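You operate a simulated robot arm through the tools that you are given. There is no shell and no other tool. Be economical: measure what you need, move in short steps, check, and stop when the job is done.

Carry out the task below with a simulated two-armed robot. There is one attempt and no reset: what you move stays moved.

TASK
Pick up the head tube with the largest size on its label from the door end of the tube bench with one hand, pass it to the other hand and put it on the space under the stay shelf.

It is judged by the outcome, as a careful person would: the job done as asked, and still so three seconds after it is handed in. It fails if anything else is knocked over, pushed out of place, dropped, spilled or broken.

THE ROBOT
Two 7-joint arms with two-finger grippers on one trunk, on a base that drives. Base frame: it is fixed to the floor where the robot stands at the start and does not move with it; the origin is under the middle of the robot, x ahead of it, y to its left, z up; the surface under the hand at the start is at about z = 86. Lengths are in cm, angles in rad, forces in N, time in s.
The left shoulder is at the start at [3.2, 16.2, 120.6], the right one opposite. With the tool pointing down near the work surface each hand reaches from about 24 to 72 cm from the robot's upright axis, wherever it stands, measured 20 degrees to its own side. Places, roughly: space under the stay shelf (60x15 cm) [384, 98, 88]. Payload 2.45 kg a hand.
The TCP of each hand is the grasp point between the finger pads, 2.6 cm short of the fingertips. In the tool frame z runs along the fingers and y along their closing line. Largest opening 9.6 cm; the body of the gripper starts 6.9 cm behind the TCP.
Orientation is that of the tool frame in the base frame, as [roll, pitch, yaw] about the fixed x, y, z axes, in that order (R = Rz(yaw) Ry(pitch) Rx(roll)). With the fingers straight down and closing along the base's y, the tool's x points along the base's -x, its y along +y and its z along -z.

THE INTERFACE
- The arms move only by the tool drive_tool. It takes "left_motion", "right_motion" or both (then of equal length, played together; a hand with none holds still); each is a list of rows, each an object of numbers (a shift or turn left out is 0, a gripper value left out holds the last): "fingers": the gripper command, from -1 (shut) to 1 (fully open), values between in proportion; "dx", "dy", "dz": the shift along the base's x, y, z in cm; "ax", "ay", "az": the turn, a rotation vector about the base's x, y, z in degrees. In form: [{"fingers": .., "dx": .., "dy": .., "dz": .., "ax": .., "ay": .., "az": ..}, ...]. A call has 1 to 8 rows; each row shifts and turns the commanded pose from where the row before left it. A row lasts 0.2 s, in which the tool goes at most 5 cm and 0.15 rad; a call with a longer step from one row to the next is refused whole, and so is a gripper value outside its range. Where a pose cannot be reached the arm comes as near as it can. A force on the tool above 40 N (or 10 N above the force at the start of the call, whichever is more), or a blocked arm, ends the call early, and 0.2 s more pass. Each finger halts on what it meets, pressing with about 26 N; the grip force reading is that of the motor and also rises with nothing between the fingers. The clock runs only during rows and for 0.2 s after the last one: add rows that do not move to give the fingers time. The reply holds the time, the measured pose of the TCP, the force on the tool along the base axes, the opening and the grip force, in the units named above and with some noise, with the torque about the TCP (base axes, N m) and any sound that the robot's microphone picked up.
- Cameras (640 x 400 px; columns grow to the right, rows downward): "scene" is now at [8.47, -0.76, 168.04]; the picture's right is [-0.09, -1.00, 0.00], its down [-0.74, 0.07, -0.67] and it looks along [0.67, -0.06, -0.74] (base axes); focal length 267 px, centre (320, 200). "left" rides on the left gripper at [8.2, -0.3, -9.8] in its tool frame; the picture's right is [0.04, 1.00, 0.00], its down [-0.73, 0.03, -0.68] and it looks along [-0.68, 0.03, 0.73] (tool axes); focal length 256 px, centre (320, 200). "right" rides on the right gripper at [8.2, 0.3, -9.8] in its tool frame; the picture's right is [-0.04, 1.00, 0.00], its down [-0.73, -0.03, -0.68] and it looks along [-0.68, -0.03, 0.73] (tool axes); focal length 256 px, centre (320, 200). There is no depth. A picture from a camera that has moved, and an enlarged one, comes with that camera's place and axes in the base frame and with its lens.
- capture(camera): a new picture of that camera. It takes no simulated time.
- move_column(by): slides the trunk up (or, below 0, down) by that many cm; the arms and the scene camera ride with it, the base frame stays. It gives what a move gives, with no picture.
- base_move(legs): drives the robot by 1 to 6 legs, each [ahead, left, turn to the left] in cm, cm and rad, along the robot's own axes; the way and the turn of a leg run together, so that a leg with both is an arc; at most 150 cm and 3.142 rad a leg. The arms and the cameras ride along, it lands a little off, and it stops where it bumps. It gives what a move gives.
- pan_tilt(pan, tilt): turns the head with the scene camera to pan (to the left, within 2.094 rad either way) and tilt (down, from -0.506 to 1.204), counted from straight ahead of the robot. It gives what a move gives.
- zoom(camera, box): a new picture of the part [left, top, right, bottom] of that camera's present view, enlarged. It takes no simulated time.
- hand_in(): hands the job in; it is judged then, once.

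Work in short steps. Places have to be worked out from the pictures, the camera data and where the tool is seen: move nearer, look again, correct. Check each grasp and each placing, and mend what went wrong. You have 120 turns and 108 pictures in all, those below and enlarged ones among them. Open the grippers and draw the arms clear of the work before you hand the job in, unless the task says otherwise; then end with one line.

The tools are called after "Emit:" as a command line: name --argument value ..., lists and objects as JSON in quotes. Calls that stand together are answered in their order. drive_tool: Moves the arms, as the interface text tells. Its arguments: {"type":"object","properties":{"left_motion":{"type":"array","items":{"type":"object","properties":{"fingers":{"type":"number"},"dx":{"type":"number"},"dy":{"type":"number"},"dz":{"type":"number"},"ax":{"type":"number"},"ay":{"type":"number"},"az":{"type":"number"}}}},"right_motion":{"type":"array","items":{"type":"object","properties":{"fingers":{"type":"number"},"dx":{"type":"number"},"dy":{"type":"number"},"dz":{"type":"number"},"ax":{"type":"number"},"ay":{"type":"number"},"az":{"type":"number"}}}}},"required":[]} The other tools are called the same way: move_column (by) slides the trunk up or down; base_move (legs) drives the base; pan_tilt (pan, tilt) turns the head that bears the scene camera; capture (camera) takes a picture; zoom (camera, box) takes an enlarged picture of a part of a camera's view; hand_in () hands the job in.

At the start:

```text
time: 0.0
left_position: [49.84, 24.96, 112.4]
left_tcp_rot: [3.141, -0.002, -3.139]
left_contact_force: [0.1, -0.7, 0.2]
left_torque: [-0.02, 0.0, 0.02]
left_gripper_width: 9.61
left_grip_force: 0.1
right_position: [59.34, -18.28, 116.22]
right_tcp_rot: [-3.142, -0.003, -3.141]
right_contact_force: [0.5, 0.2, 0.4]
right_torque: [-0.02, 0.01, -0.02]
right_gripper_width: 9.6
right_grip_force: 0.1
trunk travel left (down, up): [-37.5, 19.2]
robot x, y, heading: [0.28, 0.33, 0.001]
head pan, tilt: [-0.093, 0.834]
```

scene: 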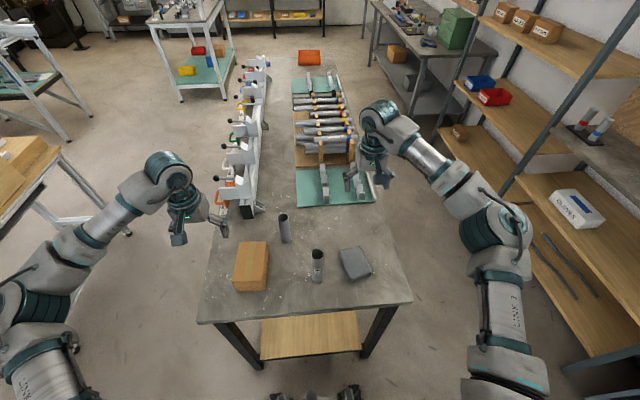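
right: 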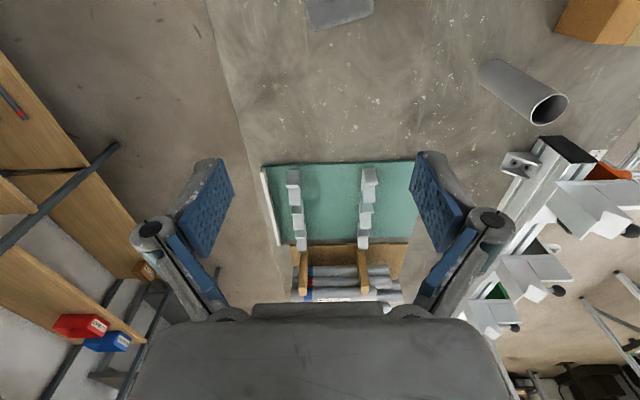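
left: 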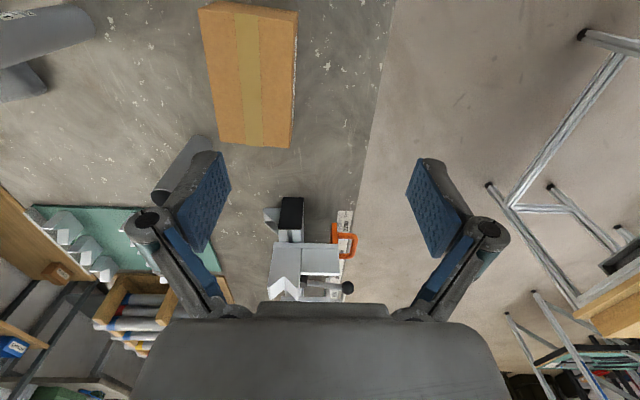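

The bench ahead holds upright tubes near me and a rack further off. I'll zoom in to read them and find labels.

Emit:
zoom --camera "scene" --box '[210, 190, 410, 315]'

Emit:
zoom --camera "scene" --box '[220, 40, 400, 210]'

Emit:
zoom --camera "scene" --box '[440, 0, 640, 125]'

```text
3.20 times, centred on (310, 252) of scene
camera zoom: at [8.47, -0.76, 168.04], right [-0.09, -1.0, 0.0], down [-0.74, 0.07, -0.67], along [0.67, -0.06, -0.74], focal length 854 px, centre (352, 32)
```

zoom: 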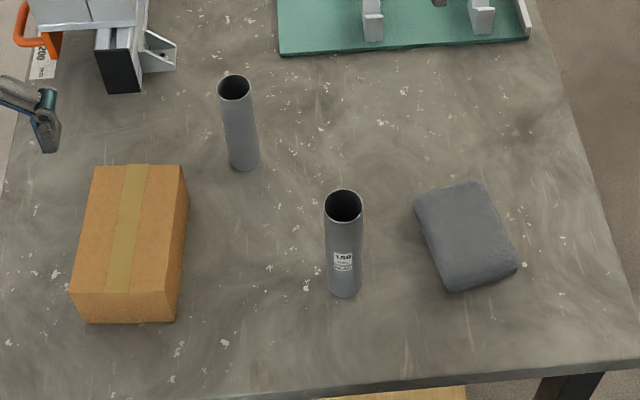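

```text
2.35 times, centred on (310, 125) of scene
camera zoom: at [8.47, -0.76, 168.04], right [-0.09, -1.0, 0.0], down [-0.74, 0.07, -0.67], along [0.67, -0.06, -0.74], focal length 628 px, centre (344, 376)
```

zoom: 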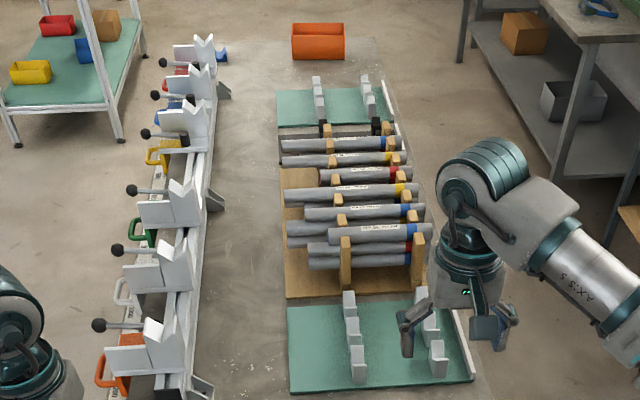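

```text
3.20 times, centred on (540, 62) of scene
camera zoom: at [8.47, -0.76, 168.04], right [-0.09, -1.0, 0.0], down [-0.74, 0.07, -0.67], along [0.67, -0.06, -0.74], focal length 854 px, centre (-384, 640)
```

zoom: 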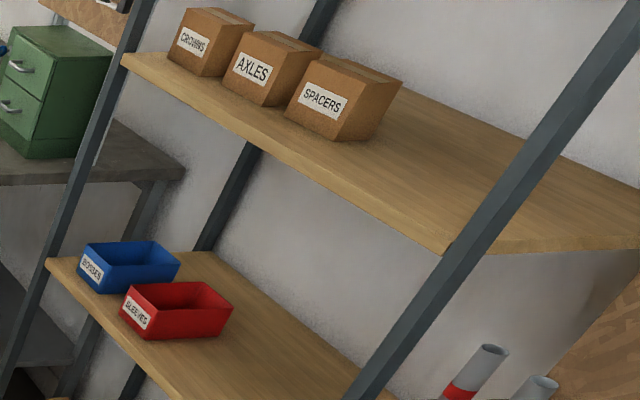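

Two upright tubes are on the near end. I need to know which end is the door end and where the stay shelf is, so I look around.

Emit:
pan_tilt --pan 0.2 --tilt 0.25

Emit:
capture --camera "scene"

Emit:
pan_tilt --pan 1.8 --tilt 0.25

Emit:
capture --camera "scene"

Emit:
pan_tilt --pan -1.8 --tilt 0.25

Emit:
capture --camera "scene"

```text
time: 1.0
left_position: [49.38, 24.89, 112.63]
left_tcp_rot: [-3.141, 0.003, -3.14]
left_contact_force: [0.8, 0.3, 0.6]
left_torque: [0.01, -0.01, 0.02]
left_gripper_width: 9.59
left_grip_force: 0.0
right_position: [58.91, -18.28, 116.43]
right_tcp_rot: [-3.141, 0.002, -3.14]
right_contact_force: [0.1, -0.3, 0.2]
right_torque: [0.03, 0.0, -0.03]
right_gripper_width: 9.63
right_grip_force: 0.0
trunk travel left (down, up): [-37.5, 19.2]
robot x, y, heading: [0.35, -0.09, -0.001]
head pan, tilt: [0.201, 0.25]
```

```text
101 pictures are left
camera scene: at [9.77, 1.82, 173.21], right [0.2, -0.98, 0.0], down [-0.25, -0.05, -0.97], along [0.95, 0.19, -0.25], focal length 267 px, centre (320, 200)
```

scene: 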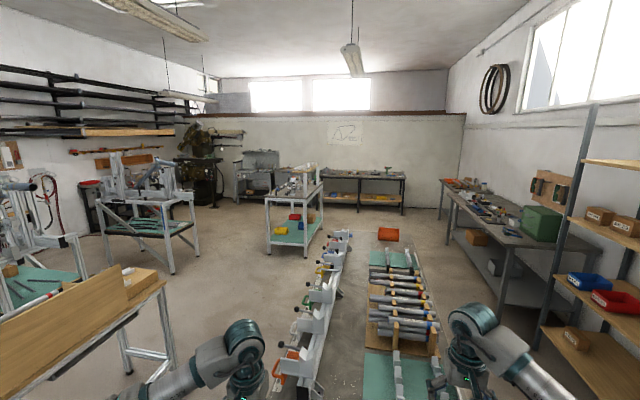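

```text
time: 2.7
left_position: [49.5, 25.03, 112.61]
left_tcp_rot: [3.141, 0.002, -3.14]
left_contact_force: [-0.2, -0.5, 0.3]
left_torque: [-0.01, 0.0, -0.02]
left_gripper_width: 9.6
left_grip_force: 0.1
right_position: [59.01, -18.24, 116.38]
right_tcp_rot: [-3.14, 0.002, -3.141]
right_contact_force: [-0.1, -0.2, -0.2]
right_torque: [-0.01, 0.01, 0.0]
right_gripper_width: 9.58
right_grip_force: 0.1
trunk travel left (down, up): [-37.5, 19.2]
robot x, y, heading: [-0.28, 0.09, -0.004]
head pan, tilt: [1.799, 0.25]
```

```text
100 pictures are left
camera scene: at [-1.5, 9.08, 173.27], right [0.97, 0.23, 0.0], down [0.05, -0.24, -0.97], along [-0.22, 0.94, -0.25], focal length 267 px, centre (320, 200)
```

scene: 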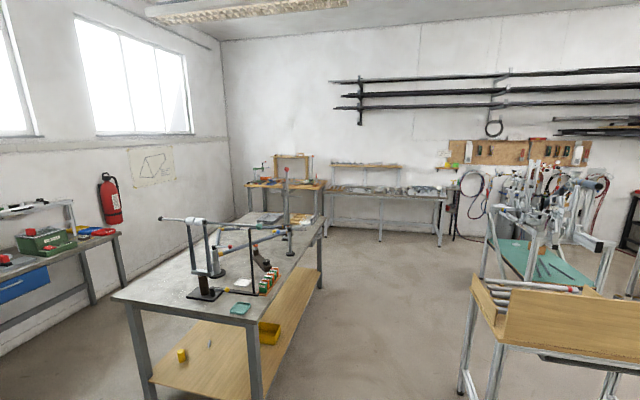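

```text
time: 5.7
left_position: [49.35, 25.03, 112.66]
left_tcp_rot: [3.14, 0.005, -3.139]
left_contact_force: [-0.1, 0.1, -0.7]
left_torque: [0.0, -0.03, -0.01]
left_gripper_width: 9.61
left_grip_force: 0.1
right_position: [58.97, -18.26, 116.49]
right_tcp_rot: [3.141, 0.001, -3.141]
right_contact_force: [1.4, -0.8, 0.2]
right_torque: [-0.02, -0.06, -0.02]
right_gripper_width: 9.59
right_grip_force: 0.1
trunk travel left (down, up): [-37.5, 19.2]
robot x, y, heading: [0.01, 0.46, 0.002]
head pan, tilt: [-1.799, 0.25]
```

```text
99 pictures are left
camera scene: at [-1.5, -9.13, 173.28], right [-0.97, 0.23, 0.0], down [0.05, 0.24, -0.97], along [-0.22, -0.94, -0.25], focal length 267 px, centre (320, 200)
```

scene: 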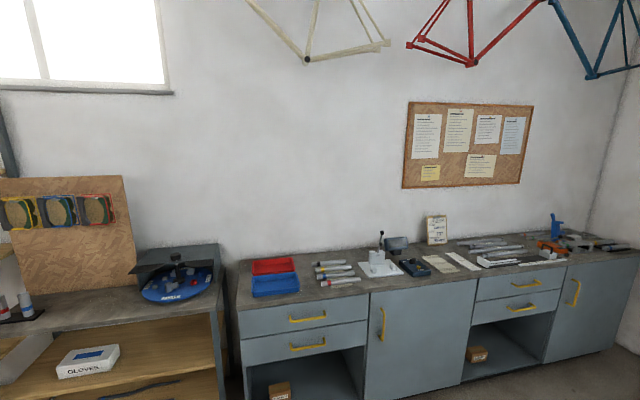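

The stated place projects onto the white cart beyond the bench. I check behind me for the door and then zoom on the cart.

Emit:
pan_tilt --pan 2.09 --tilt 0.3

Emit:
capture --camera "scene"

Emit:
pan_tilt --pan -2.09 --tilt 0.3

Emit:
capture --camera "scene"

Emit:
pan_tilt --pan 0.1 --tilt 0.3

Emit:
zoom --camera "scene" --box '[220, 120, 420, 245]'

```text
time: 8.8
left_position: [49.41, 25.07, 112.62]
left_tcp_rot: [3.141, 0.003, -3.14]
left_contact_force: [0.1, 0.8, 0.3]
left_torque: [-0.02, -0.01, 0.01]
left_gripper_width: 9.61
left_grip_force: 0.1
right_position: [59.05, -18.45, 116.39]
right_tcp_rot: [-3.141, 0.001, -3.141]
right_contact_force: [-0.9, 0.3, 0.2]
right_torque: [-0.01, -0.02, -0.01]
right_gripper_width: 9.58
right_grip_force: 0.1
trunk travel left (down, up): [-37.5, 19.2]
robot x, y, heading: [0.36, 0.04, -0.005]
head pan, tilt: [2.089, 0.3]
```

```text
98 pictures are left
camera scene: at [-4.02, 8.09, 172.81], right [0.87, 0.5, 0.0], down [0.14, -0.26, -0.96], along [-0.47, 0.83, -0.29], focal length 267 px, centre (320, 200)
```

scene: 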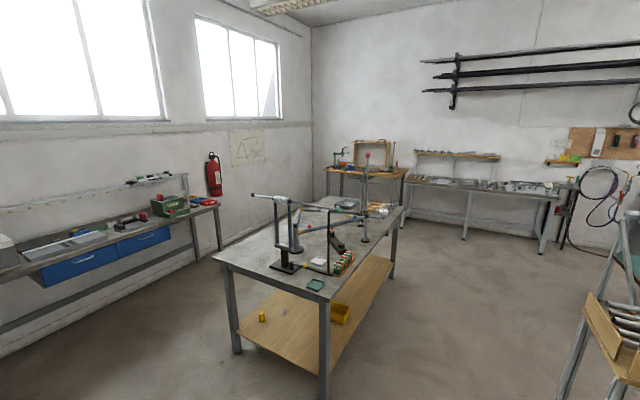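

```text
time: 12.2
left_position: [49.45, 25.01, 112.72]
left_tcp_rot: [3.14, 0.002, -3.139]
left_contact_force: [0.1, 0.0, -1.0]
left_torque: [-0.02, -0.01, 0.02]
left_gripper_width: 9.6
left_grip_force: 0.1
right_position: [58.96, -18.32, 116.33]
right_tcp_rot: [-3.141, 0.0, 3.141]
right_contact_force: [-0.4, 0.9, 0.3]
right_torque: [-0.03, -0.01, 0.01]
right_gripper_width: 9.58
right_grip_force: 0.0
trunk travel left (down, up): [-37.5, 19.2]
robot x, y, heading: [-0.29, 0.31, -0.0]
head pan, tilt: [-2.089, 0.3]
```

```text
97 pictures are left
camera scene: at [-4.02, -8.15, 172.82], right [-0.87, 0.5, 0.0], down [0.14, 0.26, -0.96], along [-0.47, -0.83, -0.29], focal length 267 px, centre (320, 200)
```

scene: 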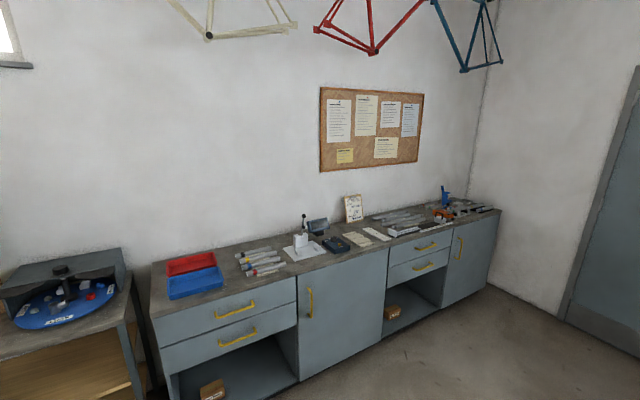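

```text
time: 14.3
left_position: [49.44, 24.99, 112.62]
left_tcp_rot: [3.141, 0.004, -3.14]
left_contact_force: [0.2, -0.8, -0.2]
left_torque: [0.03, 0.0, 0.0]
left_gripper_width: 9.59
left_grip_force: 0.1
right_position: [58.92, -18.36, 116.47]
right_tcp_rot: [3.142, 0.001, -3.14]
right_contact_force: [-0.5, 1.1, -0.6]
right_torque: [-0.01, -0.02, 0.02]
right_gripper_width: 9.62
right_grip_force: 0.0
trunk travel left (down, up): [-37.5, 19.2]
robot x, y, heading: [0.02, 0.03, -0.002]
head pan, tilt: [0.099, 0.3]
```

```text
3.20 times, centred on (320, 182) of scene
camera zoom: at [9.91, 0.89, 172.75], right [0.1, -1.0, 0.0], down [-0.3, -0.03, -0.95], along [0.95, 0.09, -0.3], focal length 854 px, centre (320, 256)
```

zoom: 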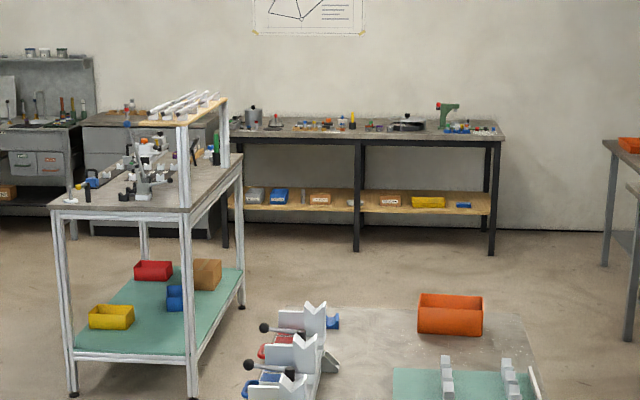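

The door is behind me, so the near end is the door end. I look down and zoom on the two upright tubes' labels.

Emit:
pan_tilt --pan 0.0 --tilt 1.0

Emit:
zoom --camera "scene" --box '[290, 160, 370, 260]'

Emit:
zoom --camera "scene" --box '[220, 110, 400, 222]'

Emit:
zoom --camera "left" --box '[0, 0, 240, 150]'

```text
time: 15.4
left_position: [49.4, 25.09, 112.62]
left_tcp_rot: [-3.141, 0.001, -3.137]
left_contact_force: [0.4, 0.0, -0.2]
left_torque: [-0.01, -0.01, -0.02]
left_gripper_width: 9.58
left_grip_force: 0.0
right_position: [58.83, -18.34, 116.51]
right_tcp_rot: [3.141, 0.002, 3.141]
right_contact_force: [0.0, 0.4, 0.1]
right_torque: [-0.02, 0.0, -0.03]
right_gripper_width: 9.58
right_grip_force: 0.0
trunk travel left (down, up): [-37.5, 19.2]
robot x, y, heading: [-0.33, -0.14, -0.002]
head pan, tilt: [0.0, 1.0]
```

```text
4.00 times, centred on (330, 210) of scene
camera zoom: at [7.56, -0.03, 166.81], right [0.0, -1.0, 0.0], down [-0.84, 0.0, -0.54], along [0.54, 0.0, -0.84], focal length 1067 px, centre (280, 160)
```

zoom: 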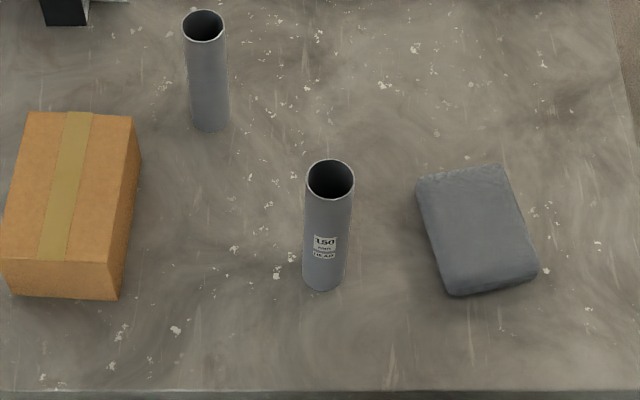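

```text
3.56 times, centred on (310, 166) of scene
camera zoom: at [7.56, -0.03, 166.81], right [0.0, -1.0, 0.0], down [-0.84, 0.0, -0.54], along [0.54, 0.0, -0.84], focal length 949 px, centre (356, 321)
```

zoom: 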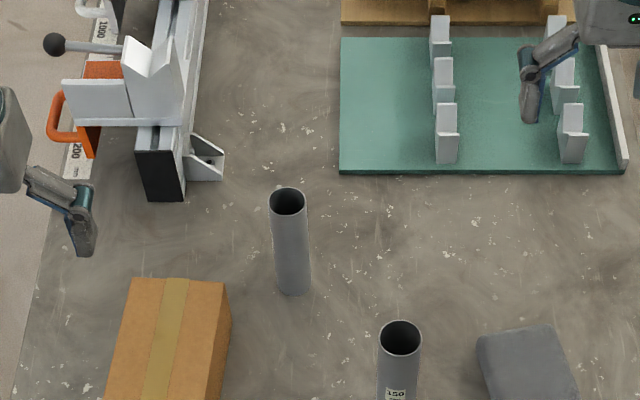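

```text
2.67 times, centred on (120, 75) of left
camera zoom: at [41.28, 24.71, 122.4], right [-0.04, 1.0, 0.0], down [0.73, 0.03, 0.68], along [0.68, 0.03, -0.73], focal length 683 px, centre (853, 533)
```

zoom: 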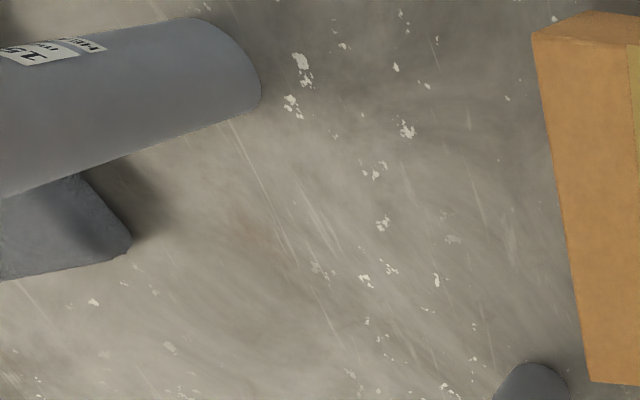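

B reads "150 HEAD"; A's label faces away. I yaw the left hand and move it over so that its camera looks at A's other sides.

Emit:
drive_tool --left_motion '[{"az": -8, "dz": 1.5, "dx": 1}, {"az": -8, "dz": 1.5, "dx": 1}, {"az": -8, "dz": 1, "dx": 1.5}, {"az": -8, "dx": 1.5}, {"az": -8, "dx": 1.5}, {"az": -8, "dx": 1.5}, {"az": -8, "dx": 1.5}, {"az": -8, "dx": 1.5}]'

Emit:
capture --camera "left"

```text
time: 17.2
left_position: [47.41, 17.5, 115.83]
left_tcp_rot: [3.139, 0.006, 2.176]
left_contact_force: [0.1, 0.1, 0.4]
left_torque: [0.02, -0.01, -0.02]
left_gripper_width: 9.59
left_grip_force: 0.0
left hand out of reach, approached as far as the arm can: row 5, 6, 7, 8
right_position: [59.01, -18.47, 116.55]
right_tcp_rot: [-3.141, 0.004, 3.141]
right_contact_force: [0.3, -0.3, -0.9]
right_torque: [-0.01, 0.0, -0.03]
right_gripper_width: 9.59
right_grip_force: 0.1
trunk travel left (down, up): [-37.5, 19.2]
robot x, y, heading: [-0.08, -0.07, -0.002]
head pan, tilt: [0.0, 1.0]
```

```text
92 pictures are left
camera left: at [42.53, 24.2, 125.46], right [0.8, 0.6, 0.0], down [0.44, -0.59, 0.68], along [0.41, -0.54, -0.73], focal length 256 px, centre (320, 200)
```

left: 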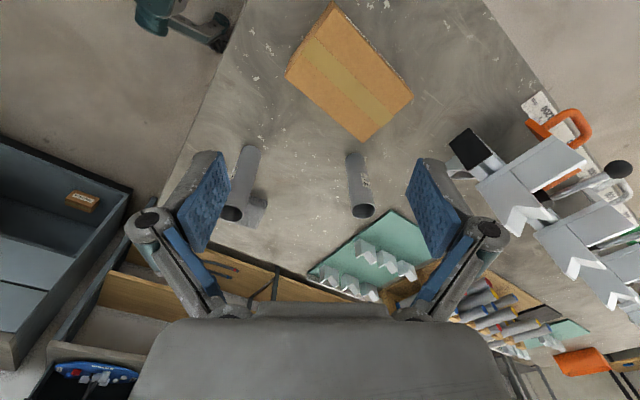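

A's right edge shows a hint of label; zoom in.

Emit:
zoom --camera "left" --box '[320, 135, 416, 225]'

```text
4.44 times, centred on (368, 180) of left
camera zoom: at [42.53, 24.2, 125.46], right [0.8, 0.6, 0.0], down [0.44, -0.59, 0.68], along [0.41, -0.54, -0.73], focal length 1138 px, centre (107, 289)
```

zoom: 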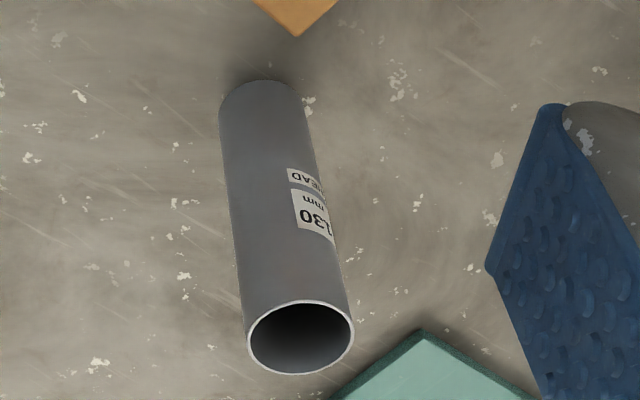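

A reads "130 mm", B reads "150", so B is the one: base about (48, -3.6), top z about 101. I bring the left hand back out and move the right hand above B.

Emit:
drive_tool --left_motion '[{"az": 8, "dx": -1.5}, {"az": 8, "dx": -1.5}, {"az": 8, "dx": -1.5}, {"az": 8, "dx": -1.5}, {"az": 8, "dx": -1.5}, {"az": 8, "dx": -1}, {"az": 8, "dx": -1}, {"az": 8}]' --right_motion '[{"dx": -2}, {"dx": -2}, {"dx": -2}, {"dx": -2}, {"dx": -2}, {"dx": -1}, {}, {}]'

Emit:
capture --camera "right"

```text
time: 19.0
left_position: [37.97, 17.59, 115.87]
left_tcp_rot: [3.14, 0.004, -2.995]
left_contact_force: [0.0, 0.1, -0.1]
left_torque: [0.02, 0.01, -0.01]
left_gripper_width: 9.59
left_grip_force: 0.2
right_position: [47.89, -18.39, 116.36]
right_tcp_rot: [-3.142, 0.0, -3.141]
right_contact_force: [0.0, 0.7, 0.1]
right_torque: [0.01, 0.0, 0.01]
right_gripper_width: 9.59
right_grip_force: 0.0
trunk travel left (down, up): [-37.5, 19.2]
robot x, y, heading: [-0.08, 0.29, 0.002]
head pan, tilt: [0.0, 1.0]
```

```text
90 pictures are left
camera right: at [39.83, -18.02, 126.14], right [0.04, 1.0, 0.0], down [0.73, -0.03, 0.68], along [0.68, -0.03, -0.73], focal length 256 px, centre (320, 200)
```

right: 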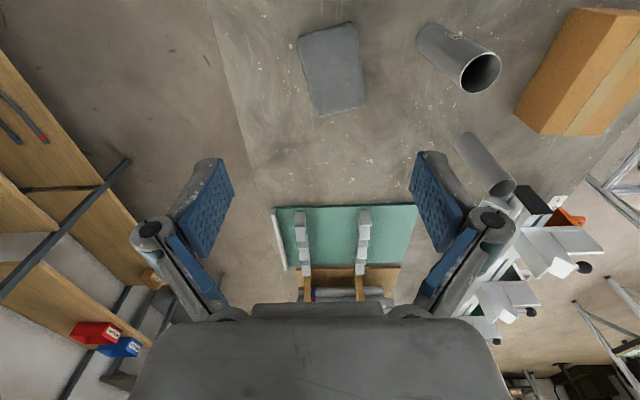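

Right camera agrees: B's top at (47.8, -3.6). I move the right hand over it and the left one outward.

Emit:
drive_tool --left_motion '[{"dy": 2}, {"dy": 2}, {"dy": 2}, {"dy": 2}, {}, {}, {}]' --right_motion '[{"dy": 2.5}, {"dy": 2.5}, {"dy": 2.5}, {"dy": 2.5}, {"dy": 2.4}, {"dy": 2.4}, {}]'

Emit:
capture --camera "right"

```text
time: 20.6
left_position: [37.9, 25.79, 115.6]
left_tcp_rot: [3.14, 0.005, -2.995]
left_contact_force: [0.3, -0.5, -0.4]
left_torque: [0.0, 0.0, 0.01]
left_gripper_width: 9.62
left_grip_force: 0.1
right_position: [47.87, -3.61, 116.33]
right_tcp_rot: [-3.14, 0.003, 3.142]
right_contact_force: [0.4, 0.9, 0.2]
right_torque: [0.02, 0.0, 0.02]
right_gripper_width: 9.59
right_grip_force: 0.1
trunk travel left (down, up): [-37.5, 19.2]
robot x, y, heading: [0.26, 0.18, -0.001]
head pan, tilt: [0.0, 1.0]
```

```text
89 pictures are left
camera right: at [39.82, -3.09, 126.12], right [0.04, 1.0, 0.0], down [0.73, -0.03, 0.68], along [0.68, -0.03, -0.73], focal length 256 px, centre (320, 200)
```

right: 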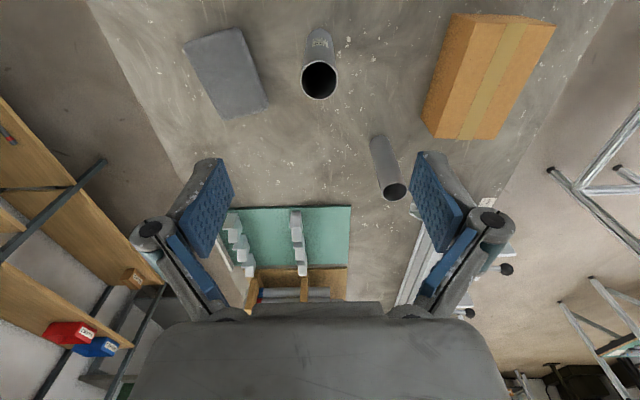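

Aligned within a few mm. Descend 17.3 cm with the fingers open.

Emit:
drive_tool --right_motion '[{"dz": -3}, {"dz": -3}, {"dz": -3}, {"dz": -3}, {"dz": -3}, {"dz": -2.3}, {}]'

Emit:
capture --camera "right"

Emit:
capture --camera "scene"

```text
time: 22.2
left_position: [38.06, 25.65, 115.7]
left_tcp_rot: [-3.141, 0.003, -2.995]
left_contact_force: [-0.3, 0.4, 0.7]
left_torque: [0.0, 0.01, -0.03]
left_gripper_width: 9.58
left_grip_force: 0.0
right_position: [47.93, -3.55, 99.06]
right_tcp_rot: [-3.141, 0.002, -3.141]
right_contact_force: [-0.4, 0.3, -0.1]
right_torque: [0.02, 0.01, 0.0]
right_gripper_width: 9.61
right_grip_force: 0.0
trunk travel left (down, up): [-37.5, 19.2]
robot x, y, heading: [-0.32, -0.02, -0.0]
head pan, tilt: [0.0, 1.0]
```

```text
88 pictures are left
camera right: at [39.91, -3.13, 108.83], right [0.04, 1.0, 0.0], down [0.73, -0.03, 0.68], along [0.68, -0.03, -0.73], focal length 256 px, centre (320, 200)
```

right: 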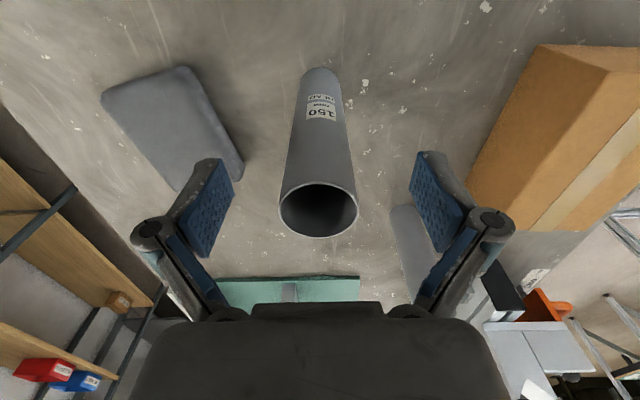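

```text
87 pictures are left
camera scene: at [7.44, 0.11, 166.82], right [0.0, -1.0, 0.0], down [-0.84, 0.0, -0.54], along [0.54, 0.0, -0.84], focal length 267 px, centre (320, 200)
```

scene: 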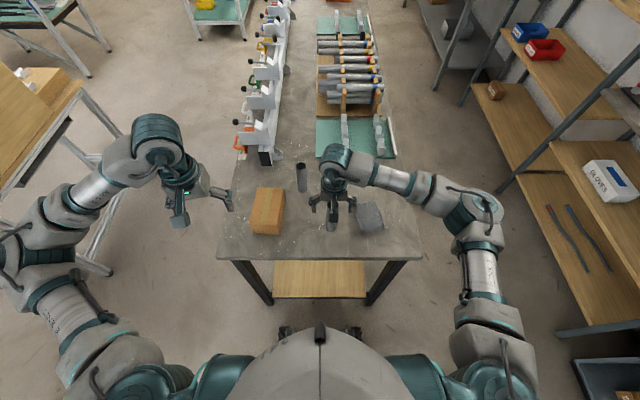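

Tube is centred between the fingers. Close gently.

Emit:
drive_tool --right_motion '[{"fingers": 0.0}, {"fingers": -0.5}, {"fingers": -1}, {}, {}]'

```text
time: 23.4
left_position: [37.98, 25.81, 115.56]
left_tcp_rot: [-3.141, 0.004, -2.995]
left_contact_force: [-1.0, -1.4, -0.5]
left_torque: [0.02, 0.0, -0.02]
left_gripper_width: 9.59
left_grip_force: 0.2
right_position: [48.03, -3.47, 99.12]
right_tcp_rot: [3.141, 0.002, 3.14]
right_contact_force: [-0.3, 0.2, 1.7]
right_torque: [0.07, -0.06, 0.03]
right_gripper_width: 3.59
right_grip_force: 25.9
trunk travel left (down, up): [-37.5, 19.2]
robot x, y, heading: [-0.14, 0.08, -0.002]
head pan, tilt: [0.0, 1.0]
```

Grip is solid at 3.6 cm width. I lift the tube 20 cm, while the left hand yaws about -53 deg.

Emit:
drive_tool --right_motion '[{"dz": 3}, {"dz": 3}, {"dz": 3}, {"dz": 3, "dx": 1}, {"dz": 3, "dx": 2}, {"dz": 3, "dx": 2}, {"dz": 2, "dx": 1}, {}]' --left_motion '[{"az": -7.6}, {"az": -7.6}, {"az": -7.6}, {"az": -7.6}, {"az": -7.6}, {"az": -7.6}, {"az": -7.6}, {}]'

Emit:
capture --camera "scene"

```text
time: 25.2
left_position: [38.04, 25.75, 115.7]
left_tcp_rot: [3.141, 0.004, 2.357]
left_contact_force: [-0.3, 0.4, 0.4]
left_torque: [-0.02, 0.0, -0.01]
left_gripper_width: 9.6
left_grip_force: 0.0
right_position: [53.9, -3.35, 119.28]
right_tcp_rot: [3.141, 0.003, -3.141]
right_contact_force: [-1.0, 0.7, -1.6]
right_torque: [-0.02, 0.01, 0.0]
right_gripper_width: 3.57
right_grip_force: 26.4
trunk travel left (down, up): [-37.5, 19.2]
robot x, y, heading: [-0.09, 0.37, -0.003]
head pan, tilt: [0.0, 1.0]
```

```text
86 pictures are left
camera scene: at [7.53, 0.15, 166.8], right [0.0, -1.0, 0.0], down [-0.84, 0.0, -0.54], along [0.54, 0.0, -0.84], focal length 267 px, centre (320, 200)
```

scene: 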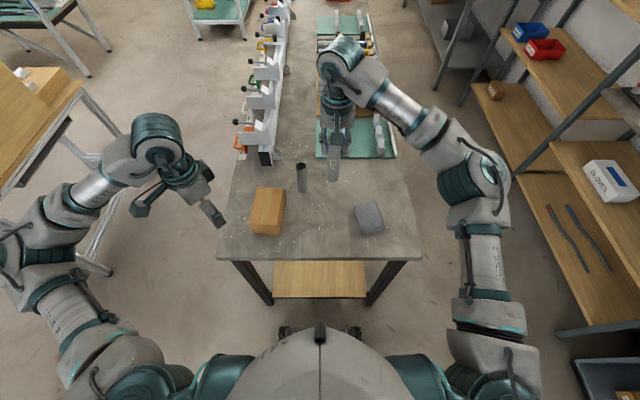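

Tube is up. Now tilt the left hand about 60 deg so its fingers point forward-right and 30 deg down.

Emit:
drive_tool --left_motion '[{"ax": -6, "ay": -6}, {"ax": -6, "ay": -6}, {"ax": -6, "ay": -6}, {"ax": -6, "ay": -6}, {"ax": -6, "ay": -6}, {"ax": -6, "ay": -6}, {"ax": -6, "ay": -6}, {}]'

Emit:
capture --camera "left"

Emit:
capture --camera "scene"

```text
time: 27.0
left_position: [38.19, 23.98, 115.47]
left_tcp_rot: [-3.138, 0.993, 2.362]
left_contact_force: [-0.3, -0.6, 0.9]
left_torque: [0.0, 0.0, -0.05]
left_gripper_width: 9.59
left_grip_force: 0.0
left hand out of reach, approached as far as the arm can: row 7
right_position: [53.78, -3.25, 119.33]
right_tcp_rot: [-3.139, 0.004, 3.14]
right_contact_force: [0.4, 0.3, -1.7]
right_torque: [0.01, 0.01, -0.03]
right_gripper_width: 3.57
right_grip_force: 25.8
trunk travel left (down, up): [-37.5, 19.2]
robot x, y, heading: [0.22, -0.13, -0.002]
head pan, tilt: [0.0, 1.0]
```

```text
85 pictures are left
camera left: at [29.04, 32.69, 113.87], right [0.69, 0.72, -0.04], down [-0.1, 0.14, 0.99], along [0.72, -0.67, 0.17], focal length 256 px, centre (320, 200)
```

left: 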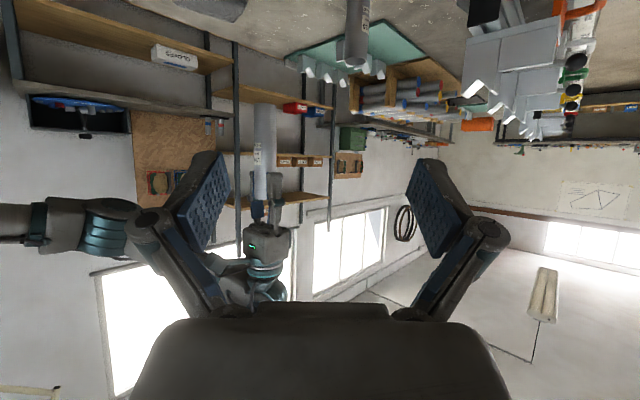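

```text
84 pictures are left
camera scene: at [7.19, 0.31, 166.83], right [0.0, -1.0, 0.0], down [-0.84, 0.0, -0.54], along [0.54, 0.0, -0.84], focal length 267 px, centre (320, 200)
```

scene: 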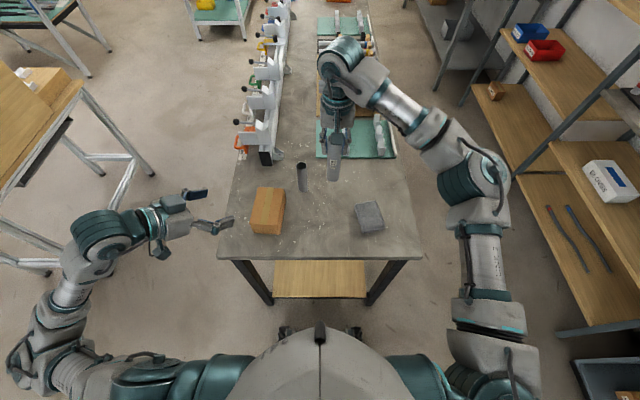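

Left is tilted 57 deg. I move it to a pre-grasp point about 10 cm short of the tube at z 111.5.

Emit:
drive_tool --left_motion '[{"dx": 1.1, "dy": -2.56, "dz": -0.5}, {"dx": 1.1, "dy": -2.56, "dz": -0.5}, {"dx": 1.1, "dy": -2.56, "dz": -0.5}, {"dx": 1.1, "dy": -2.56, "dz": -0.5}, {"dx": 1.1, "dy": -2.56, "dz": -0.5}, {"dx": 1.1, "dy": -2.56, "dz": -0.5}, {"dx": 1.0, "dy": -2.56, "dz": -0.5}, {"dx": 1.0, "dy": -2.56, "dz": -0.5}]'

Emit:
capture --camera "left"

Emit:
capture --camera "scene"

```text
time: 28.8
left_position: [47.13, 3.39, 111.25]
left_tcp_rot: [-3.136, 1.042, 2.362]
left_contact_force: [1.5, -0.3, 0.8]
left_torque: [0.02, -0.04, -0.01]
left_gripper_width: 9.6
left_grip_force: 0.0
right_position: [54.0, -3.48, 119.17]
right_tcp_rot: [-3.141, 0.001, 3.141]
right_contact_force: [0.4, 0.7, -2.3]
right_torque: [0.01, 0.03, 0.03]
right_gripper_width: 3.6
right_grip_force: 26.5
trunk travel left (down, up): [-37.5, 19.2]
robot x, y, heading: [-0.39, -0.04, 0.002]
head pan, tilt: [0.0, 1.0]
```

```text
83 pictures are left
camera left: at [38.02, 12.06, 109.21], right [0.69, 0.72, -0.04], down [-0.13, 0.17, 0.98], along [0.71, -0.67, 0.21], focal length 256 px, centre (320, 200)
```

left: 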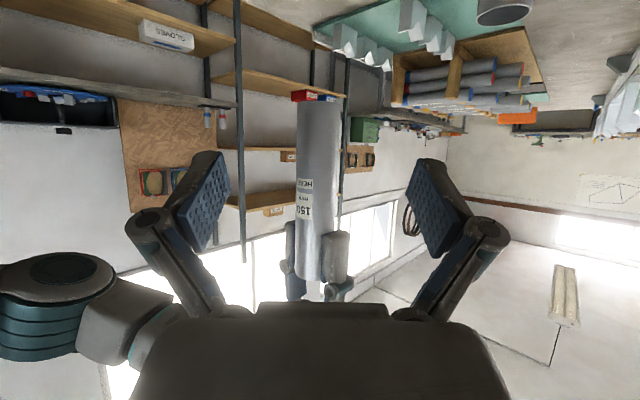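

```text
82 pictures are left
camera scene: at [7.63, -0.14, 166.8], right [0.0, -1.0, 0.0], down [-0.84, 0.0, -0.54], along [0.54, 0.0, -0.84], focal length 267 px, centre (320, 200)
```

scene: 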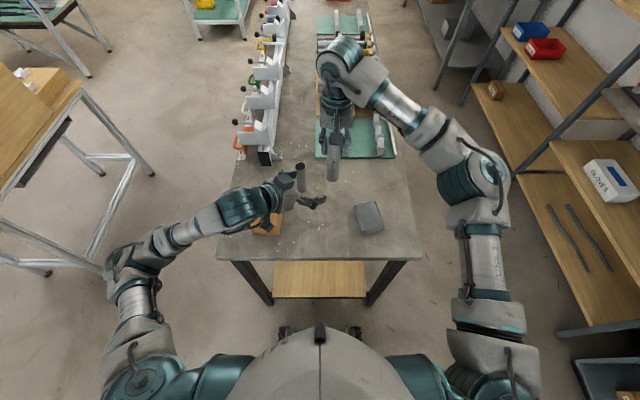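

Tube is centred between the open left fingers. Advance along the approach to the tube.

Emit:
drive_tool --left_motion '[{"dx": 1.7, "dy": -1.7}, {"dx": 1.7, "dy": -1.7}, {"dx": 1.7, "dy": -1.7}, {"dx": 1.6, "dy": -1.6}, {}]'

Emit:
capture --camera "left"

Emit:
capture --camera "right"

```text
time: 30.0
left_position: [53.67, -3.4, 111.4]
left_tcp_rot: [-3.136, 1.04, 2.364]
left_contact_force: [0.2, -1.0, 0.6]
left_torque: [-0.02, 0.0, 0.0]
left_gripper_width: 9.59
left_grip_force: 0.1
right_position: [53.92, -3.43, 119.2]
right_tcp_rot: [-3.14, 0.003, 3.14]
right_contact_force: [0.1, -0.7, -1.7]
right_torque: [-0.02, -0.01, -0.03]
right_gripper_width: 3.57
right_grip_force: 26.0
trunk travel left (down, up): [-37.5, 19.2]
robot x, y, heading: [0.11, 0.27, 0.003]
head pan, tilt: [0.0, 1.0]
```

```text
81 pictures are left
camera left: at [44.53, 5.25, 109.25], right [0.69, 0.72, -0.04], down [-0.13, 0.17, 0.98], along [0.71, -0.67, 0.21], focal length 256 px, centre (320, 200)
```

left: 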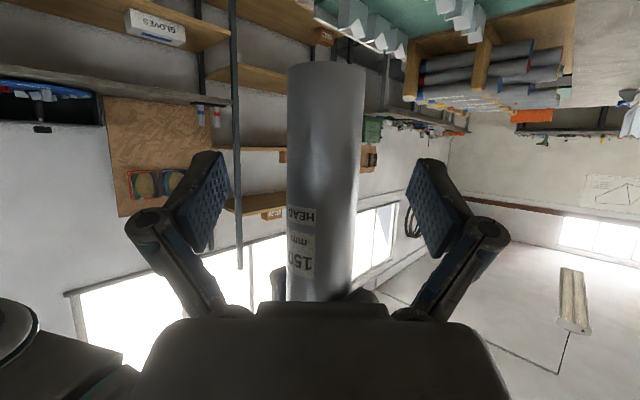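

```text
80 pictures are left
camera right: at [45.84, -3.05, 128.99], right [0.04, 1.0, 0.0], down [0.73, -0.03, 0.68], along [0.68, -0.03, -0.73], focal length 256 px, centre (320, 200)
```

right: 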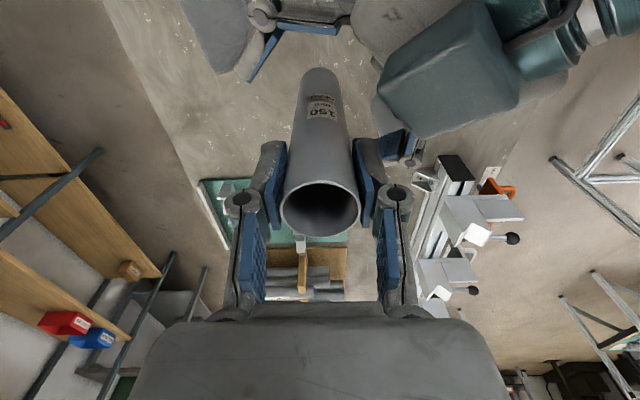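

The tube stands between the left pads. Close the left hand.

Emit:
drive_tool --left_motion '[{"fingers": 0.2}, {"fingers": -0.3}, {"fingers": -1}, {}, {}]'

```text
time: 31.2
left_position: [53.53, -3.28, 111.39]
left_tcp_rot: [-3.137, 1.041, 2.365]
left_contact_force: [4.9, 5.9, -0.4]
left_torque: [-0.04, -0.11, 0.09]
left_gripper_width: 3.47
left_grip_force: 26.1
right_position: [53.9, -3.56, 119.24]
right_tcp_rot: [-3.138, 0.001, -3.141]
right_contact_force: [-4.0, -6.1, -2.5]
right_torque: [-0.4, 0.48, -0.06]
right_gripper_width: 3.56
right_grip_force: 26.3
trunk travel left (down, up): [-37.5, 19.2]
robot x, y, heading: [-0.16, 0.01, -0.002]
head pan, tilt: [0.0, 1.0]
```

Both hands hold it. I open the right hand part-way (to about 6 cm).

Emit:
drive_tool --right_motion '[{"fingers": 0.2}, {"fingers": 0.2}, {}]'

Emit:
capture --camera "right"

```text
time: 32.0
left_position: [53.6, -3.44, 111.32]
left_tcp_rot: [-3.137, 1.039, 2.363]
left_contact_force: [-0.5, -0.6, 0.0]
left_torque: [0.01, -0.02, 0.0]
left_gripper_width: 3.46
left_grip_force: 26.0
right_position: [53.99, -3.47, 119.28]
right_tcp_rot: [-3.141, 0.001, -3.141]
right_contact_force: [0.5, 0.6, -0.7]
right_torque: [-0.01, 0.02, 0.02]
right_gripper_width: 5.75
right_grip_force: 0.0
trunk travel left (down, up): [-37.5, 19.2]
robot x, y, heading: [0.15, 0.07, -0.003]
head pan, tilt: [0.0, 1.0]
```

```text
79 pictures are left
camera right: at [45.87, -3.04, 128.98], right [0.04, 1.0, 0.0], down [0.73, -0.03, 0.68], along [0.68, -0.03, -0.73], focal length 256 px, centre (320, 200)
```

right: 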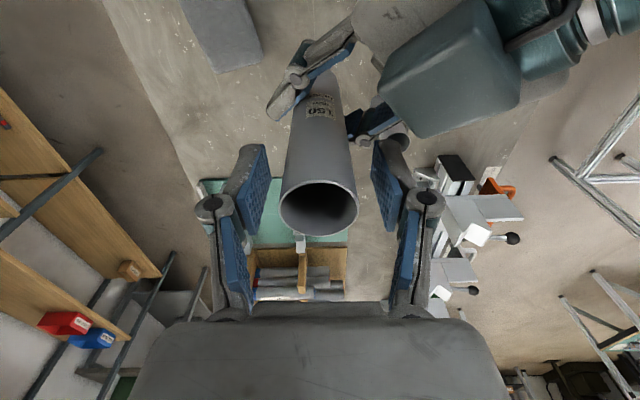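

The left hand alone holds the tube. Raise the right hand straight up, then away to the right.

Emit:
drive_tool --right_motion '[{"dz": 2.5}, {"dz": 2.5}, {"dz": 2.5}, {"dz": 2.5}, {"dy": -4, "dx": -2}, {"dy": -4, "dx": -2}, {"dy": -4, "dx": -2}, {"dy": -4, "dx": -2}]'

Emit:
drive_tool --left_motion '[{"dx": -1.5, "dy": 1.5, "dz": 2}, {"dx": -1.5, "dy": 1.5, "dz": 2}, {"dx": -1.5, "dy": 1.5, "dz": 2}, {"dx": -1.5, "dy": 1.5, "dz": 2}, {"dx": -1.5, "dy": 1.5, "dz": 2}, {}]' --right_motion '[{"dx": -2, "dy": -1, "dz": -1}, {"dx": -2, "dy": -1}, {"dx": -2, "dy": -1}, {"dx": -2, "dy": -1}, {"dx": -2, "dy": -1}, {}]'

Emit:
pan_tilt --pan 0.5 --tilt 0.6

Emit:
capture --camera "scene"

```text
time: 33.8
left_position: [53.61, -3.81, 111.41]
left_tcp_rot: [-3.14, 1.041, 2.359]
left_contact_force: [0.2, 0.2, 1.0]
left_torque: [0.02, 0.0, 0.04]
left_gripper_width: 3.46
left_grip_force: 26.2
right_position: [45.75, -19.94, 128.93]
right_tcp_rot: [3.14, 0.003, 3.141]
right_contact_force: [-0.1, -0.2, -0.5]
right_torque: [0.01, -0.02, 0.01]
right_gripper_width: 5.76
right_grip_force: 0.1
trunk travel left (down, up): [-37.5, 19.2]
robot x, y, heading: [0.29, -0.04, 0.003]
head pan, tilt: [0.0, 1.0]
```

```text
time: 35.2
left_position: [46.35, 4.22, 121.12]
left_tcp_rot: [-3.134, 1.037, 2.364]
left_contact_force: [0.0, 0.4, -1.5]
left_torque: [0.0, 0.0, 0.01]
left_gripper_width: 3.46
left_grip_force: 26.0
right_position: [35.96, -24.67, 128.05]
right_tcp_rot: [3.14, 0.0, 3.14]
right_contact_force: [0.6, 0.8, -1.4]
right_torque: [0.02, 0.03, 0.0]
right_gripper_width: 5.74
right_grip_force: 0.0
trunk travel left (down, up): [-37.5, 19.2]
robot x, y, heading: [0.15, -0.06, -0.002]
head pan, tilt: [0.0, 1.0]
```

```text
time: 36.1
left_position: [46.11, 3.96, 121.28]
left_tcp_rot: [-3.139, 1.04, 2.363]
left_contact_force: [-0.2, 0.3, -1.4]
left_torque: [0.01, -0.03, -0.01]
left_gripper_width: 3.44
left_grip_force: 26.4
right_position: [35.8, -24.65, 128.14]
right_tcp_rot: [-3.14, 0.002, -3.141]
right_contact_force: [-0.4, -0.2, -0.3]
right_torque: [0.0, -0.03, 0.01]
right_gripper_width: 5.76
right_grip_force: 0.1
trunk travel left (down, up): [-37.5, 19.2]
robot x, y, heading: [0.24, -0.12, 0.003]
head pan, tilt: [0.499, 0.6]
```

```text
78 pictures are left
camera scene: at [8.16, 3.98, 170.01], right [0.48, -0.88, 0.0], down [-0.5, -0.27, -0.82], along [0.72, 0.39, -0.57], focal length 267 px, centre (320, 200)
```

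scene: 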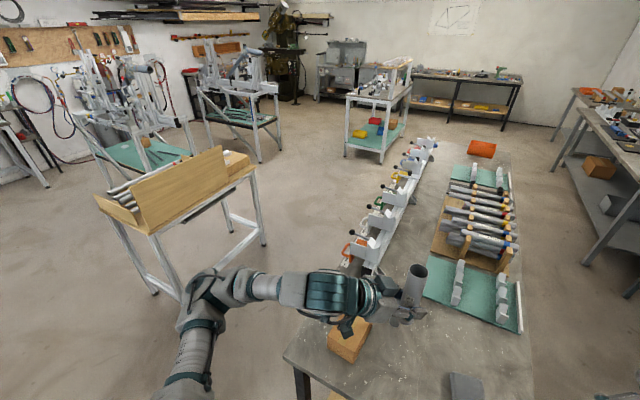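

The tube is upright in the left hand. Map: left aisle between bench edge (y~33–40) and wooden table (y~108) centred y~72. I raise the trunk so the elbows clear everything, then drive left and part-way ahead.

Emit:
move_column --by 15

Emit:
base_move --legs '[[0, 70, 0]]'

Emit:
pan_tilt --pan 0.0 --tilt 0.75

Emit:
capture --camera "scene"

```text
time: 37.9
left_position: [46.09, 3.96, 136.27]
left_tcp_rot: [-3.137, 1.04, 2.362]
left_contact_force: [0.6, 0.1, -2.4]
left_torque: [-0.03, 0.0, 0.05]
left_gripper_width: 3.43
left_grip_force: 26.2
right_position: [35.97, -24.66, 143.03]
right_tcp_rot: [-3.14, 0.002, -3.141]
right_contact_force: [0.5, 0.0, 0.1]
right_torque: [0.06, -0.04, -0.01]
right_gripper_width: 5.76
right_grip_force: 0.0
trunk travel left (down, up): [-52.5, 4.2]
robot x, y, heading: [0.03, 0.12, 0.001]
head pan, tilt: [0.499, 0.6]
```

```text
time: 41.7
left_position: [45.91, 75.89, 136.31]
left_tcp_rot: [-3.131, 1.042, 2.374]
left_contact_force: [-0.5, 0.3, -0.9]
left_torque: [-0.01, 0.01, -0.02]
left_gripper_width: 3.45
left_grip_force: 25.8
right_position: [35.98, 47.26, 143.24]
right_tcp_rot: [-3.14, 0.002, -3.136]
right_contact_force: [-0.2, 0.6, 0.2]
right_torque: [0.02, 0.02, -0.01]
right_gripper_width: 5.76
right_grip_force: 0.2
trunk travel left (down, up): [-52.5, 4.2]
robot x, y, heading: [0.05, 71.42, 0.007]
head pan, tilt: [0.499, 0.6]
```

```text
time: 42.7
left_position: [45.63, 75.54, 136.43]
left_tcp_rot: [-3.138, 1.042, 2.367]
left_contact_force: [0.3, -0.1, -1.6]
left_torque: [-0.04, -0.03, 0.05]
left_gripper_width: 3.43
left_grip_force: 25.9
right_position: [35.48, 47.08, 143.33]
right_tcp_rot: [-3.14, 0.006, -3.134]
right_contact_force: [-0.1, 0.0, 0.0]
right_torque: [-0.01, -0.01, -0.01]
right_gripper_width: 5.77
right_grip_force: 0.0
trunk travel left (down, up): [-52.5, 4.2]
robot x, y, heading: [-0.38, 71.21, 0.008]
head pan, tilt: [0.0, 0.75]
```

```text
77 pictures are left
camera scene: at [6.79, 71.32, 183.7], right [0.01, -1.0, 0.0], down [-0.68, -0.01, -0.73], along [0.73, 0.0, -0.68], focal length 267 px, centre (320, 200)
```

scene: 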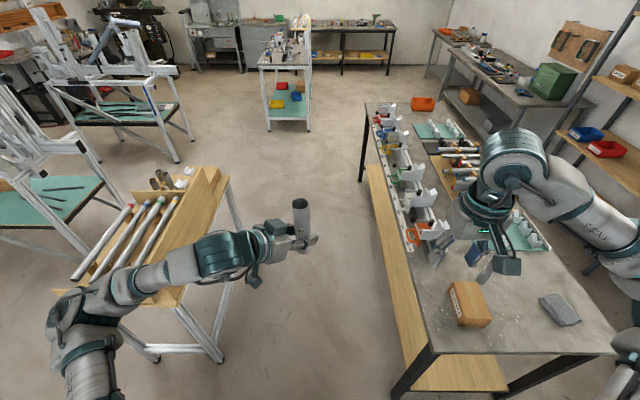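

Left elbow hangs out over the wooden table's near end. I draw the left hand inward and shift the base 7 cm right for clearance.

Emit:
drive_tool --left_motion '[{"dx": 1, "dy": -2}, {"dx": 1, "dy": -2}, {"dx": 1, "dy": -2}, {"dx": 1, "dy": -2}, {}]'

Emit:
base_move --legs '[[0, -7, 0]]'

Emit:
pan_tilt --pan 0.7 --tilt 0.9

Emit:
capture --camera "scene"

```text
time: 43.9
left_position: [49.72, 67.41, 136.54]
left_tcp_rot: [-3.141, 1.041, 2.365]
left_contact_force: [-0.8, 0.4, -0.6]
left_torque: [0.02, 0.01, -0.02]
left_gripper_width: 3.43
left_grip_force: 26.1
right_position: [35.59, 46.61, 143.2]
right_tcp_rot: [-3.141, 0.006, -3.136]
right_contact_force: [-1.0, -0.2, 0.1]
right_torque: [0.03, -0.04, 0.0]
right_gripper_width: 5.76
right_grip_force: 0.1
trunk travel left (down, up): [-52.5, 4.2]
robot x, y, heading: [-0.34, 71.01, 0.01]
head pan, tilt: [0.0, 0.75]
```

```text
time: 44.9
left_position: [49.24, 62.1, 136.68]
left_tcp_rot: [-3.135, 1.049, 2.37]
left_contact_force: [1.3, 0.3, -0.9]
left_torque: [0.02, 0.03, -0.03]
left_gripper_width: 3.43
left_grip_force: 26.0
right_position: [35.37, 41.42, 143.47]
right_tcp_rot: [-3.131, 0.008, -3.136]
right_contact_force: [0.6, -1.1, -0.2]
right_torque: [0.02, -0.05, 0.0]
right_gripper_width: 5.75
right_grip_force: 0.1
trunk travel left (down, up): [-52.5, 4.2]
robot x, y, heading: [-0.4, 64.79, 0.002]
head pan, tilt: [0.0, 0.75]
```

```text
time: 45.9
left_position: [48.89, 67.33, 136.96]
left_tcp_rot: [-3.093, 1.076, 2.409]
left_contact_force: [1.3, 0.8, -1.3]
left_torque: [-0.02, 0.04, -0.11]
left_gripper_width: 3.44
left_grip_force: 26.9
right_position: [34.67, 47.08, 144.46]
right_tcp_rot: [-3.098, 0.012, -3.136]
right_contact_force: [-0.4, 0.0, 0.1]
right_torque: [0.0, -0.06, -0.03]
right_gripper_width: 5.79
right_grip_force: 0.0
trunk travel left (down, up): [-52.5, 4.2]
robot x, y, heading: [0.07, 64.72, 0.006]
head pan, tilt: [0.7, 0.901]
```

```text
76 pictures are left
camera scene: at [4.18, 70.55, 182.51], right [0.65, -0.76, 0.0], down [-0.6, -0.51, -0.62], along [0.47, 0.4, -0.79], focal length 267 px, centre (320, 200)
```

scene: 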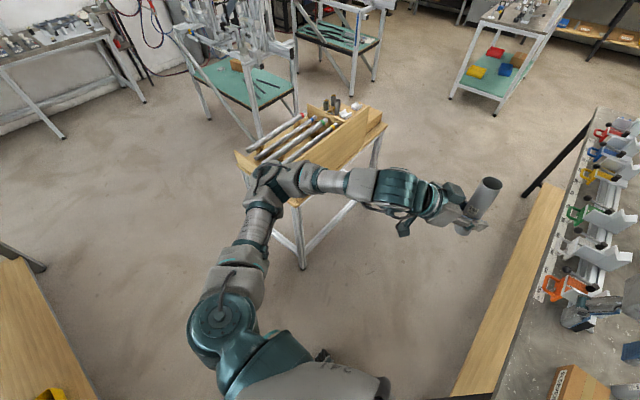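

Odd: the hand poses shifted and rolled ~2 deg as if the robot is leaning. I wait a moment and re-read.

Emit:
drive_tool --left_motion '[{}, {}, {}]'

Emit:
capture --camera "scene"

```text
time: 46.9
left_position: [47.96, 69.85, 137.06]
left_tcp_rot: [-3.062, 1.091, 2.441]
left_contact_force: [1.3, 2.5, -2.0]
left_torque: [-0.1, 0.02, -0.16]
left_gripper_width: 3.41
left_grip_force: 26.1
right_position: [34.04, 49.59, 144.99]
right_tcp_rot: [-3.073, 0.014, -3.129]
right_contact_force: [-1.3, 1.8, -0.2]
right_torque: [-0.07, -0.08, 0.05]
right_gripper_width: 5.77
right_grip_force: 0.1
trunk travel left (down, up): [-52.5, 4.2]
robot x, y, heading: [-0.53, 64.39, 0.012]
head pan, tilt: [0.7, 0.901]
stopped in row 3 (left hand): the arm was blocked; the commanded pose is now the measured one
```

```text
75 pictures are left
camera scene: at [3.94, 70.46, 182.48], right [0.65, -0.76, 0.0], down [-0.6, -0.52, -0.62], along [0.47, 0.4, -0.79], focal length 267 px, centre (320, 200)
```

scene: 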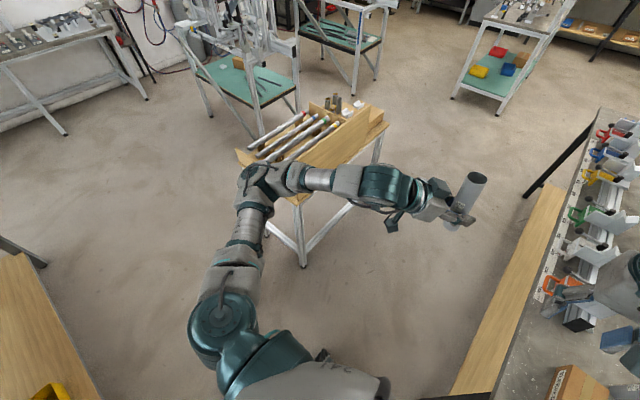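

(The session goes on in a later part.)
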